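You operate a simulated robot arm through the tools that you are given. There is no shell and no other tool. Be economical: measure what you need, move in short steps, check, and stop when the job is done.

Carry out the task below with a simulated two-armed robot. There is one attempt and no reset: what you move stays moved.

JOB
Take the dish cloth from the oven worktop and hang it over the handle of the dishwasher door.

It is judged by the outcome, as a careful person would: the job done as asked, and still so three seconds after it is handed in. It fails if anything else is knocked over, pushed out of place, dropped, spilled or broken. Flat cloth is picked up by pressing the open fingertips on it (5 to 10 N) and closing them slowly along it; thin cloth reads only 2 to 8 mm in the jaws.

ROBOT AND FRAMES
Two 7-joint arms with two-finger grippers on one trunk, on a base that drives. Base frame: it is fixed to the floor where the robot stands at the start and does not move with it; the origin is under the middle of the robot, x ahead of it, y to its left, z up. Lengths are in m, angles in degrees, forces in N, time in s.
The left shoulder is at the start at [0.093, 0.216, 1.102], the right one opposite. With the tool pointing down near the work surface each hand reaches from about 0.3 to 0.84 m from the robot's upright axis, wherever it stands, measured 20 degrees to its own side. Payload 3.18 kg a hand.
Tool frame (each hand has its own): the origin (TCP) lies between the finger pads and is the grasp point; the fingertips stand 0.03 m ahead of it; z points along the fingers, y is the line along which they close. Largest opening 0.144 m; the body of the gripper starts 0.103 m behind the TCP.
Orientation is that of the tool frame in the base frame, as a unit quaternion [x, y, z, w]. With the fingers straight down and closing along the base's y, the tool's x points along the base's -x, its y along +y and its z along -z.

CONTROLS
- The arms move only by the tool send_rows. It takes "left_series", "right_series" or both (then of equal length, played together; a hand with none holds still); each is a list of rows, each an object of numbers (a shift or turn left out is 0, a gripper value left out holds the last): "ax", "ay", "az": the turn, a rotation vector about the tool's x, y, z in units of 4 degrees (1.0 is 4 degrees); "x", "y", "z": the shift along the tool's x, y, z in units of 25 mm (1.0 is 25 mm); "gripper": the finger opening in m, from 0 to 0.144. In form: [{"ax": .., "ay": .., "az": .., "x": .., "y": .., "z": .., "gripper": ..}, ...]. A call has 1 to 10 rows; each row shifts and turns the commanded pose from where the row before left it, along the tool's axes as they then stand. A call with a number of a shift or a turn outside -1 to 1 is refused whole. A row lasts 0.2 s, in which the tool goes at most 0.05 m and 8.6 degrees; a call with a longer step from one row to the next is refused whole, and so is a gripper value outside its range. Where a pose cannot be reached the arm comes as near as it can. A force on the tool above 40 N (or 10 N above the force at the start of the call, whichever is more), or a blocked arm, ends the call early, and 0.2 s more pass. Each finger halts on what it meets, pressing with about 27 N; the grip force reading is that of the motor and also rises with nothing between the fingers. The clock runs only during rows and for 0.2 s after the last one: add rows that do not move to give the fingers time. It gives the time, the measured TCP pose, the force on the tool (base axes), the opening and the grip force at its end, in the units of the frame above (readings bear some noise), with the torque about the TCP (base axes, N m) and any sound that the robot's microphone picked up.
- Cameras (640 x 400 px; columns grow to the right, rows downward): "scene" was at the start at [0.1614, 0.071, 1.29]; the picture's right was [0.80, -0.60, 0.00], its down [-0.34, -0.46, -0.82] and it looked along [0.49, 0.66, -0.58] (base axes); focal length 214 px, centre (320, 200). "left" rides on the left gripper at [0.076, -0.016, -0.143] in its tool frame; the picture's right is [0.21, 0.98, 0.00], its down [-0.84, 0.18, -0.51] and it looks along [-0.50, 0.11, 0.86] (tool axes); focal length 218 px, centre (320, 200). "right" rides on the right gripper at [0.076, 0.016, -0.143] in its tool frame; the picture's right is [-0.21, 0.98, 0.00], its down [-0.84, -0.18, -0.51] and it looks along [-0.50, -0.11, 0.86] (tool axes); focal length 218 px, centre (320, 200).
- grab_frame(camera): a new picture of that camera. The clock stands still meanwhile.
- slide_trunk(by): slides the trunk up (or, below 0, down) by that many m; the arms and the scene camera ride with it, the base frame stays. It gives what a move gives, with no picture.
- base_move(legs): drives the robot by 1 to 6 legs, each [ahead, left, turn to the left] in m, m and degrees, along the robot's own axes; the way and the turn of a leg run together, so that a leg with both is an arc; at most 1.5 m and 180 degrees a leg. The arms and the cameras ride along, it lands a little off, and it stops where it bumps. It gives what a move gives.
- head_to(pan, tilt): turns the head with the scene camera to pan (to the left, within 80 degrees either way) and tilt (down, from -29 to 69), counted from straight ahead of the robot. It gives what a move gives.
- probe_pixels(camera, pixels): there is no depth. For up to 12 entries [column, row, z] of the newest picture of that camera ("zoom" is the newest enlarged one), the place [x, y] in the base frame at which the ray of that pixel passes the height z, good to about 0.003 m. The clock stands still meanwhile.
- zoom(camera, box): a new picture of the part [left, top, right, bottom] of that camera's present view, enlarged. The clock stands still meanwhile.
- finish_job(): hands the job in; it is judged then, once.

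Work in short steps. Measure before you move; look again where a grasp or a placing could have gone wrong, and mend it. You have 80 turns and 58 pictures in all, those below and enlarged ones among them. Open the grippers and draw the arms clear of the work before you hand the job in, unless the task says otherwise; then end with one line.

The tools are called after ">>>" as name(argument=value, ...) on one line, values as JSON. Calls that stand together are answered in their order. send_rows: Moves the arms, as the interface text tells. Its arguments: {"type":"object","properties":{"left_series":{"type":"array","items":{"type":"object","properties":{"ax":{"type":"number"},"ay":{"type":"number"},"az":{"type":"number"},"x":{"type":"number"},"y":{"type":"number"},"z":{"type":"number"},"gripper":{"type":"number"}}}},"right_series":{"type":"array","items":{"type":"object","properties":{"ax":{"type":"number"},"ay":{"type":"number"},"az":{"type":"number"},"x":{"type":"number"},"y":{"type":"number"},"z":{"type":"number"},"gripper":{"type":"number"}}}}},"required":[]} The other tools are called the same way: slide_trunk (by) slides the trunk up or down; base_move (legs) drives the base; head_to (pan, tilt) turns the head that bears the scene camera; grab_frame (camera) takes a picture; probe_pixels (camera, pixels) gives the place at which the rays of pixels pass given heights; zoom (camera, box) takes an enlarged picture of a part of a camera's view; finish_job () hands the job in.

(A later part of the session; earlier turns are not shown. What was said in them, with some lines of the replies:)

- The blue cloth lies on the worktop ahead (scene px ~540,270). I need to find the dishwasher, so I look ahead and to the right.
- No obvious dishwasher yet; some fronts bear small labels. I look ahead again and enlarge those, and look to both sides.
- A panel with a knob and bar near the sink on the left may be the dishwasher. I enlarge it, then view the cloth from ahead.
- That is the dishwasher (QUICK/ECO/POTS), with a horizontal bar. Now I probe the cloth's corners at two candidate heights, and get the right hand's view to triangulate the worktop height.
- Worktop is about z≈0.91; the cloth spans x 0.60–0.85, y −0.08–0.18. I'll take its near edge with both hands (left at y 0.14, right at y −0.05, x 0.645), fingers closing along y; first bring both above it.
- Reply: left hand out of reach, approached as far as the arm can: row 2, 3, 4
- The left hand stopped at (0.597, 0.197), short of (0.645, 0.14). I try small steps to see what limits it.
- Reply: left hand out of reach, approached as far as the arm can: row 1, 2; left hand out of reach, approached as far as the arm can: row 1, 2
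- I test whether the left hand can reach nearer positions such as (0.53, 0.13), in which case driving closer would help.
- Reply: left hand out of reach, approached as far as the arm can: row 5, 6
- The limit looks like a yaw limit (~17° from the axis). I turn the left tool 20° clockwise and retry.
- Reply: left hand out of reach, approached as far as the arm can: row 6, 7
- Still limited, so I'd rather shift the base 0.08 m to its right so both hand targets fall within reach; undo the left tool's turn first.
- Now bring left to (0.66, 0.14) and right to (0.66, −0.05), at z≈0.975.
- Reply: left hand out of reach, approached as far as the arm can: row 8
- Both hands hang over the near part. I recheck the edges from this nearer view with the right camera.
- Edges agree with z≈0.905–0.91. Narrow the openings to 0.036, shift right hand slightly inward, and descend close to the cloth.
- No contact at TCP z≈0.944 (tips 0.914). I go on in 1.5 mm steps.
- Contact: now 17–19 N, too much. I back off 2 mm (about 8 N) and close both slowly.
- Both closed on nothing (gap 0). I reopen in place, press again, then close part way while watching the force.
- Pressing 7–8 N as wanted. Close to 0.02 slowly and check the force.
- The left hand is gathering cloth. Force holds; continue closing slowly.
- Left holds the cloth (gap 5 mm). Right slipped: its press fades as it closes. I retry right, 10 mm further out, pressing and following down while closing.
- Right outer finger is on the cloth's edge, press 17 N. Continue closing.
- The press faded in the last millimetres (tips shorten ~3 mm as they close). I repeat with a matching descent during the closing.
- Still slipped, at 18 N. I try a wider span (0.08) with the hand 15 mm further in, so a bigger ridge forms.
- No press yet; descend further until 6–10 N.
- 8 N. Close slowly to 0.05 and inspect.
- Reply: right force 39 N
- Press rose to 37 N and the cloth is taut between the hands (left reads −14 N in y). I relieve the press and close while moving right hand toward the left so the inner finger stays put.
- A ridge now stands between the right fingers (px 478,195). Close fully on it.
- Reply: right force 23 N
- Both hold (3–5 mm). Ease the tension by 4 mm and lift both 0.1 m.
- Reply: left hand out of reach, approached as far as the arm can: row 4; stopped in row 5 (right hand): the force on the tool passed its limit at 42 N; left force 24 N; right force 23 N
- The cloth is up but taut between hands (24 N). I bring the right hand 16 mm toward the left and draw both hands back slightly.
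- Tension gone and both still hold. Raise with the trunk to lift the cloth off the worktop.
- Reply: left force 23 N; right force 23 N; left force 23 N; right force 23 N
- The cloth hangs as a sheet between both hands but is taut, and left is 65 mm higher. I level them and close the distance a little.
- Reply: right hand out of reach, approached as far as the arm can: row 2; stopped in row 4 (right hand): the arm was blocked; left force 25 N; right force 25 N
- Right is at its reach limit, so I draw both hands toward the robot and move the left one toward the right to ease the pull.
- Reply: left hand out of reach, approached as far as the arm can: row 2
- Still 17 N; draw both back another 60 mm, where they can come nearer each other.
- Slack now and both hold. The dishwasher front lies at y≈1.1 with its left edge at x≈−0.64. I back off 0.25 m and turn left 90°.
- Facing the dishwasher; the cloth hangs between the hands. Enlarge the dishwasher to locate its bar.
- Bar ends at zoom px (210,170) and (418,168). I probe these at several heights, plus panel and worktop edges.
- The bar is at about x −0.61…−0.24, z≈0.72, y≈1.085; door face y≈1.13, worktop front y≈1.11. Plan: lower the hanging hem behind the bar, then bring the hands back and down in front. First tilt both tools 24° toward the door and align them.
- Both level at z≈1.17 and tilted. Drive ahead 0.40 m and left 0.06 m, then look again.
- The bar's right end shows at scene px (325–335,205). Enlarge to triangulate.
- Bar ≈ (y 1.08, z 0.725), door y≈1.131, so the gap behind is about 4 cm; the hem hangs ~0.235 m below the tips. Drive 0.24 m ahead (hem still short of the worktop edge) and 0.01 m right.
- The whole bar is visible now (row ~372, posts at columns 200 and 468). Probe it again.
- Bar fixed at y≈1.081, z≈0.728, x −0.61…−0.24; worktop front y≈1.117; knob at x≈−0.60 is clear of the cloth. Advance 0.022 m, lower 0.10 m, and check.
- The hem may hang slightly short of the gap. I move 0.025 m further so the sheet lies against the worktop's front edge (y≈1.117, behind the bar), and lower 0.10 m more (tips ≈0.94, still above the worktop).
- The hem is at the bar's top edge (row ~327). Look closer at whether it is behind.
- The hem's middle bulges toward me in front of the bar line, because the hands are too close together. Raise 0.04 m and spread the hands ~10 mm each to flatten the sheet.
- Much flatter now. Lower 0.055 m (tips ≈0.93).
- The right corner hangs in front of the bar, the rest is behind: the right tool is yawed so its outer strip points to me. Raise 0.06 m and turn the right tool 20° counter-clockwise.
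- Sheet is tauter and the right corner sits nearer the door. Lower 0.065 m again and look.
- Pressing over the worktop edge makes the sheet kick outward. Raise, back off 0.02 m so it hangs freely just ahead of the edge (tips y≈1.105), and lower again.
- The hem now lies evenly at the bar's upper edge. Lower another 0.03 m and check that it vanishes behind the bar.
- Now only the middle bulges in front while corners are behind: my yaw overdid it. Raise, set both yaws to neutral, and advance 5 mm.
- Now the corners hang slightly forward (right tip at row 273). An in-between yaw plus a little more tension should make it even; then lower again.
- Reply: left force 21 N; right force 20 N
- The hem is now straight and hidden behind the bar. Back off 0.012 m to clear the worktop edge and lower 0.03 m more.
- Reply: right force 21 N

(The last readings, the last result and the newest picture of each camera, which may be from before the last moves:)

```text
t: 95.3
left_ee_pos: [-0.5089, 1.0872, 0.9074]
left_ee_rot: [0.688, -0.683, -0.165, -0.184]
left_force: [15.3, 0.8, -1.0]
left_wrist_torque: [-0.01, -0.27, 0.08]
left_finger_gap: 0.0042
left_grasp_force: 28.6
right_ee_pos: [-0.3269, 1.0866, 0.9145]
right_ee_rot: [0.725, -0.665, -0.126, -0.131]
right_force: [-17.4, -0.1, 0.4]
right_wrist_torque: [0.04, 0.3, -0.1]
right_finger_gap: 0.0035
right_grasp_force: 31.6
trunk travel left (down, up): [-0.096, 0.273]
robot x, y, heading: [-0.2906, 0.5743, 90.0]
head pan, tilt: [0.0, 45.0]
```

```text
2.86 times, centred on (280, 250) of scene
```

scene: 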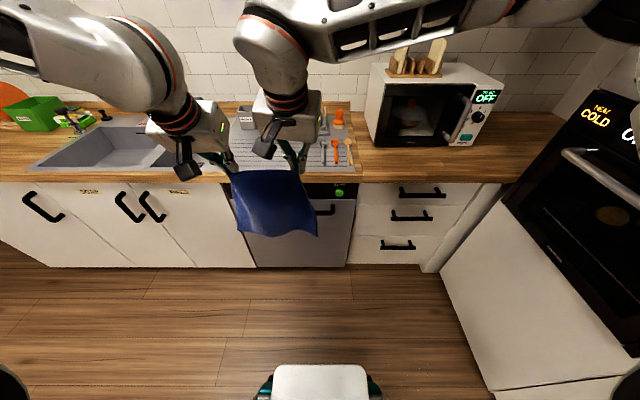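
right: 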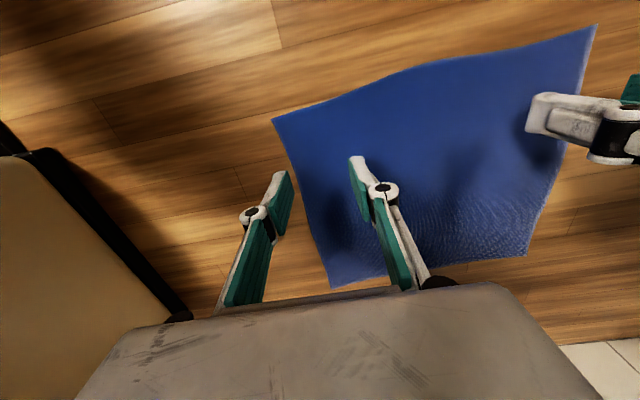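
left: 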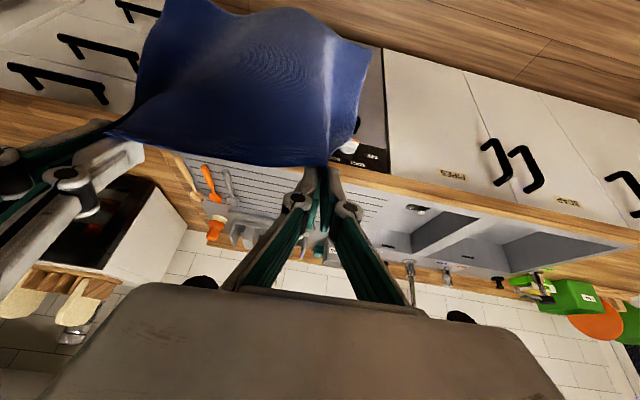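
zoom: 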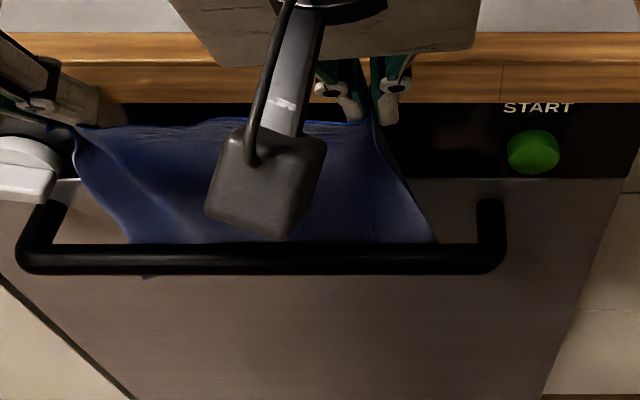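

The whole hem is behind the bar. Lower 0.03 m more, back off 0.05 m, then lower 0.045 m so the sheet folds over the bar.

>>> slide_trunk(by=-0.03)

>>> base_move(legs=[[-0.05, 0, 0]])

>>> slide_trunk(by=-0.045)

>>> zoom(camera="scene", box=[160, 180, 400, 330])

```text
t: 96.1
left_ee_pos: [-0.5079, 1.0935, 0.8406]
left_ee_rot: [0.696, -0.691, -0.129, -0.147]
left_force: [26.9, -0.6, 8.1]
left_wrist_torque: [-0.02, -0.88, 0.08]
left_finger_gap: 0.0018
left_grasp_force: 25.2
right_ee_pos: [-0.3279, 1.0863, 0.883]
right_ee_rot: [0.725, -0.665, -0.126, -0.13]
right_force: [-27.1, 0.4, -6.1]
right_wrist_torque: [0.1, 0.71, -0.08]
right_finger_gap: 0.0023
right_grasp_force: 24.4
trunk travel left (down, up): [-0.066, 0.303]
robot x, y, heading: [-0.2937, 0.5756, 90.0]
head pan, tilt: [0.0, 45.0]
```

```text
t: 97.0
left_ee_pos: [-0.5082, 1.0442, 0.8375]
left_ee_rot: [0.696, -0.691, -0.126, -0.146]
left_force: [24.5, -0.4, 6.3]
left_wrist_torque: [0.01, -0.66, 0.06]
left_finger_gap: 0.0034
left_grasp_force: 26.4
right_ee_pos: [-0.3265, 1.0378, 0.8818]
right_ee_rot: [0.725, -0.664, -0.125, -0.13]
right_force: [-24.8, 0.7, -5.7]
right_wrist_torque: [0.02, 0.78, -0.11]
right_finger_gap: 0.0032
right_grasp_force: 25.1
trunk travel left (down, up): [-0.066, 0.303]
robot x, y, heading: [-0.2916, 0.5279, 90.0]
head pan, tilt: [0.0, 45.0]
```

```text
t: 97.7
left_ee_pos: [-0.502, 1.0468, 0.7521]
left_ee_rot: [0.706, -0.696, -0.074, -0.104]
left_force: [15.5, 0.5, 6.8]
left_wrist_torque: [-0.09, 0.03, 0.2]
left_finger_gap: 0.0035
left_grasp_force: 26.1
right_ee_pos: [-0.3335, 1.0403, 0.8317]
right_ee_rot: [0.731, -0.661, -0.123, -0.116]
right_force: [-15.9, -0.3, -4.8]
right_wrist_torque: [0.04, 0.13, -0.14]
right_finger_gap: 0.0032
right_grasp_force: 25.9
trunk travel left (down, up): [-0.026, 0.344]
robot x, y, heading: [-0.2954, 0.5283, 89.9]
head pan, tilt: [0.0, 45.0]
stopped: the force on the tool passed its limit at 43 N (the readings are from after the stop); the commanded pose is now the measured one
```

```text
2.67 times, centred on (280, 255) of scene
```

zoom: 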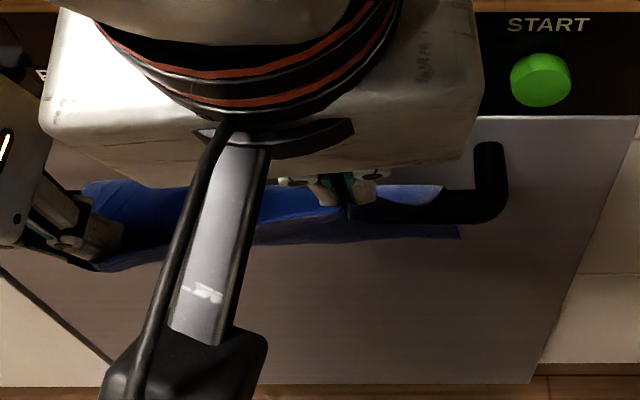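

The cloth now lies over the bar; the left hand sits lower (z 0.752) than the right (0.832). Lower the right hand 0.06 m in front of the bar to level them.

>>> send_rows(right_series=[{"z": 0.56, "x": 0.3, "y": 0.1}, {"z": 0.56, "x": 0.25, "y": 0.1}, {"z": 0.56, "x": 0.2}, {"z": 0.56, "x": 0.2}, {}])

>>> zoom(camera="scene", box=[160, 180, 400, 330])

>>> grab_frame(camera="right")

```text
t: 98.9
left_ee_pos: [-0.504, 1.0459, 0.7529]
left_ee_rot: [0.706, -0.697, -0.076, -0.102]
left_force: [0.5, -2.3, 4.4]
left_wrist_torque: [-0.03, -0.04, 0.04]
left_finger_gap: 0.0005
left_grasp_force: 20.5
right_ee_pos: [-0.3338, 1.0349, 0.7713]
right_ee_rot: [0.729, -0.663, -0.121, -0.118]
right_force: [-0.3, -0.5, 3.0]
right_wrist_torque: [0.0, 0.13, 0.04]
right_finger_gap: 0.0025
right_grasp_force: 31.6
trunk travel left (down, up): [-0.026, 0.344]
robot x, y, heading: [-0.2929, 0.5259, 89.7]
head pan, tilt: [0.0, 45.0]
```

```text
2.67 times, centred on (280, 255) of scene
```

zoom: 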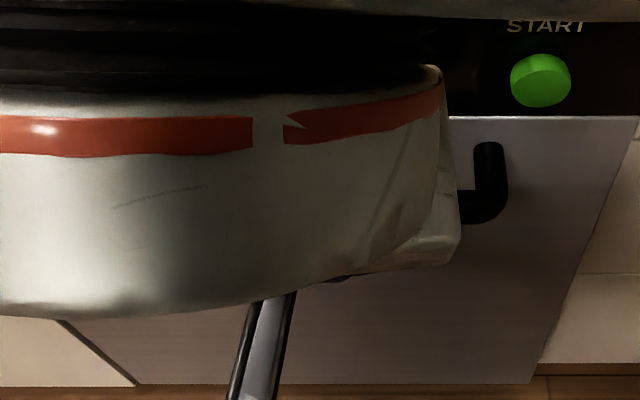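

```text
10 pictures are left
```

right: 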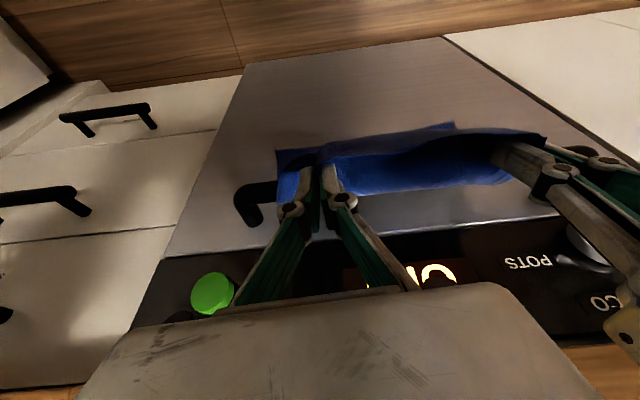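

The cloth straddles the bar. Lower right 0.02 m more, then open both gently to 0.04.

>>> send_rows(left_series=[{}, {}, {"gripper": 0.015}, {"gripper": 0.03}, {"gripper": 0.045}, {}, {}], right_series=[{"z": 0.4, "x": 0.15}, {"z": 0.4, "x": 0.15}, {"gripper": 0.015}, {"gripper": 0.03}, {"gripper": 0.045}, {}, {}])

>>> grab_frame(camera="right")

```text
t: 100.5
left_ee_pos: [-0.5045, 1.0438, 0.7525]
left_ee_rot: [0.705, -0.697, -0.076, -0.102]
left_force: [0.6, 0.9, 0.4]
left_wrist_torque: [0.0, 0.03, 0.0]
left_finger_gap: 0.045
left_grasp_force: 0.0
right_ee_pos: [-0.3355, 1.0371, 0.7508]
right_ee_rot: [0.729, -0.663, -0.12, -0.12]
right_force: [0.6, -0.5, -0.1]
right_wrist_torque: [0.04, 0.01, 0.02]
right_finger_gap: 0.0449
right_grasp_force: 0.0
trunk travel left (down, up): [-0.026, 0.344]
robot x, y, heading: [-0.2928, 0.5247, 89.9]
head pan, tilt: [0.0, 45.0]
```

```text
9 pictures are left
```

right: 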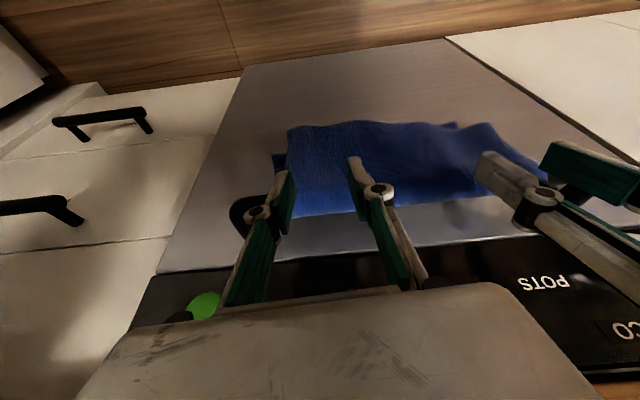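

Released, cloth lies over the bar. Drive straight back 0.25 m and look.

>>> base_move(legs=[[-0.1, 0, 0], [-0.2, 0, 0]])

>>> zoom(camera="scene", box=[160, 100, 420, 280])

```text
t: 102.8
left_ee_pos: [-0.5022, 0.7452, 0.7532]
left_ee_rot: [0.704, -0.698, -0.075, -0.102]
left_force: [0.1, -0.2, 0.3]
left_wrist_torque: [0.01, -0.03, 0.03]
left_finger_gap: 0.0448
left_grasp_force: 0.0
right_ee_pos: [-0.3324, 0.7361, 0.7508]
right_ee_rot: [0.728, -0.664, -0.12, -0.118]
right_force: [0.6, 0.3, -0.7]
right_wrist_torque: [0.0, 0.0, -0.04]
right_finger_gap: 0.045
right_grasp_force: 0.1
trunk travel left (down, up): [-0.026, 0.344]
robot x, y, heading: [-0.2902, 0.2287, 89.7]
head pan, tilt: [0.0, 45.0]
```

```text
2.22 times, centred on (290, 190) of scene
```

zoom: 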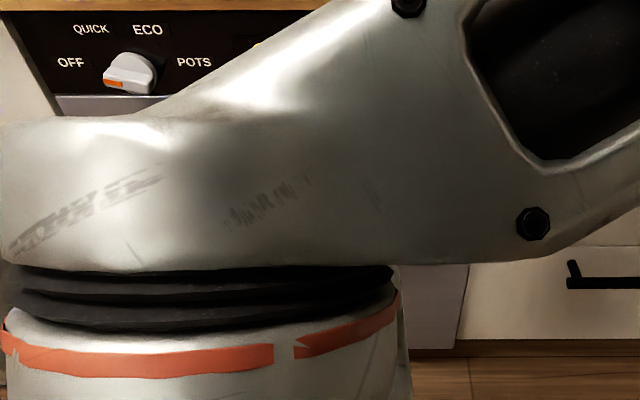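

The arms block the head's view; use the left-hand camera instead.

>>> grab_frame(camera="left")

>>> slide_trunk(by=0.2)

>>> zoom(camera="right", box=[150, 0, 550, 250])

```text
7 pictures are left
```

left: 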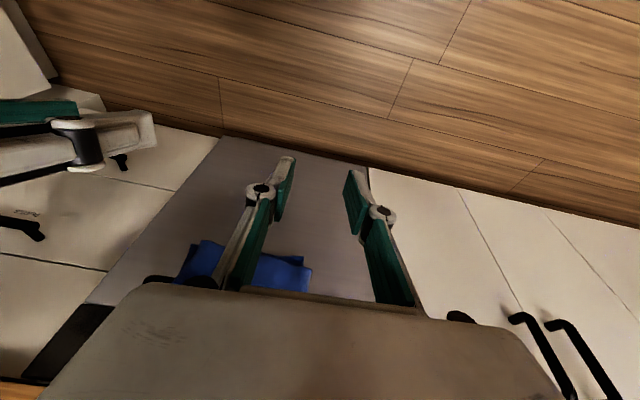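

```text
t: 105.0
left_ee_pos: [-0.5031, 0.747, 0.9518]
left_ee_rot: [0.704, -0.699, -0.076, -0.101]
left_force: [1.0, 0.3, 0.9]
left_wrist_torque: [-0.03, 0.0, -0.02]
left_finger_gap: 0.0451
left_grasp_force: 0.0
right_ee_pos: [-0.3336, 0.737, 0.9509]
right_ee_rot: [0.728, -0.664, -0.12, -0.119]
right_force: [0.1, -0.1, -0.1]
right_wrist_torque: [-0.03, -0.02, 0.02]
right_finger_gap: 0.0448
right_grasp_force: 0.1
trunk travel left (down, up): [-0.226, 0.144]
robot x, y, heading: [-0.2914, 0.2247, 89.7]
head pan, tilt: [0.0, 45.0]
```

```text
1.60 times, centred on (350, 125) of right
```

zoom: 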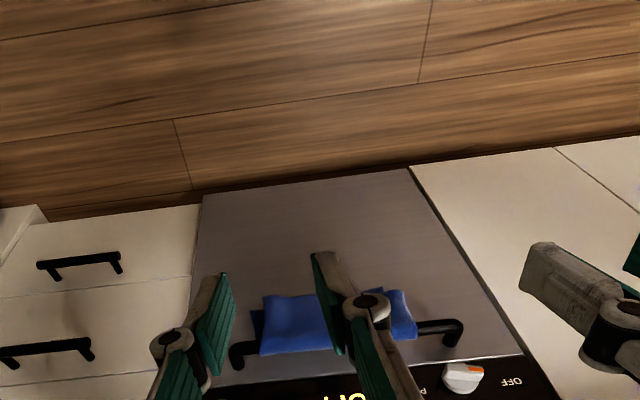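

The cloth hangs over the bar with flaps front and back. Raise the trunk more and back off for a clear check.

>>> slide_trunk(by=0.14)

>>> send_rows(left_series=[{"y": 1}, {"y": 1}, {"y": 1}, {"y": 1}, {"y": 1}, {"y": 1}, {"y": 1}], right_series=[{"y": -1}, {"y": -1}, {"y": -1}, {"y": -1}, {"y": -1}, {"y": -1}, {"y": -1}])

>>> grab_frame(camera="scene")

```text
t: 106.7
left_ee_pos: [-0.503, 0.7456, 1.092]
left_ee_rot: [0.705, -0.698, -0.075, -0.102]
left_force: [-0.6, -0.3, 0.5]
left_wrist_torque: [0.01, 0.01, 0.0]
left_finger_gap: 0.0451
left_grasp_force: 0.0
right_ee_pos: [-0.3333, 0.737, 1.0909]
right_ee_rot: [0.727, -0.665, -0.121, -0.119]
right_force: [0.2, -0.5, 0.0]
right_wrist_torque: [0.01, 0.02, -0.01]
right_finger_gap: 0.0449
right_grasp_force: 0.1
trunk travel left (down, up): [-0.366, 0.004]
robot x, y, heading: [-0.293, 0.2228, 89.3]
head pan, tilt: [0.0, 45.0]
```

```text
t: 108.3
left_ee_pos: [-0.6777, 0.7464, 1.0853]
left_ee_rot: [0.703, -0.699, -0.075, -0.103]
left_force: [-0.3, 0.5, 0.0]
left_wrist_torque: [-0.02, -0.01, 0.01]
left_finger_gap: 0.0451
left_grasp_force: 0.1
right_ee_pos: [-0.1603, 0.7533, 1.0935]
right_ee_rot: [0.729, -0.664, -0.121, -0.119]
right_force: [0.6, 0.5, 0.1]
right_wrist_torque: [0.01, 0.03, 0.01]
right_finger_gap: 0.0449
right_grasp_force: 0.1
trunk travel left (down, up): [-0.366, 0.004]
robot x, y, heading: [-0.289, 0.2241, 89.6]
head pan, tilt: [0.0, 45.0]
```

```text
5 pictures are left
```

scene: 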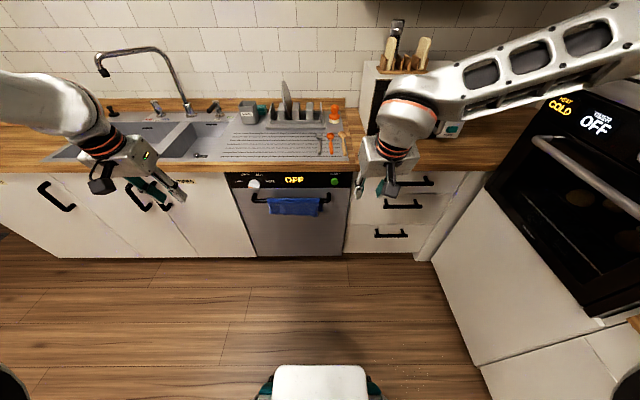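

>>> zoom(camera="scene", box=[235, 165, 355, 245])

```text
5.00 times, centred on (295, 205) of scene
```

zoom: 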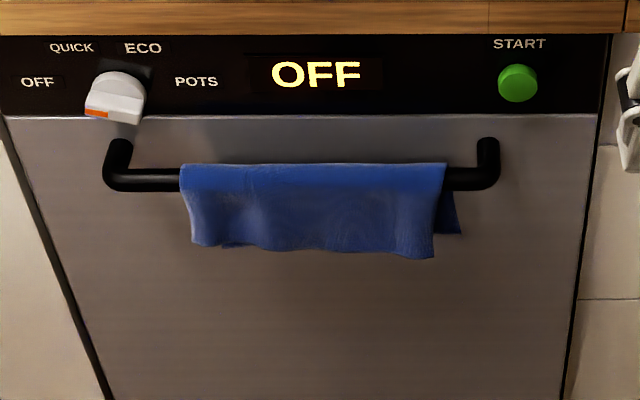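

The cloth hangs neatly and evenly over the dishwasher handle, the dial still points as before, and the arms are open and clear. I hand the job in.

>>> finish_job()

```text
The job is handed in.
```

The dish cloth is hanging over the dishwasher door handle, with part of it in front of the bar and part behind. In the last picture it was in place, nothing nearby looked disturbed, and both grippers were open and clear.
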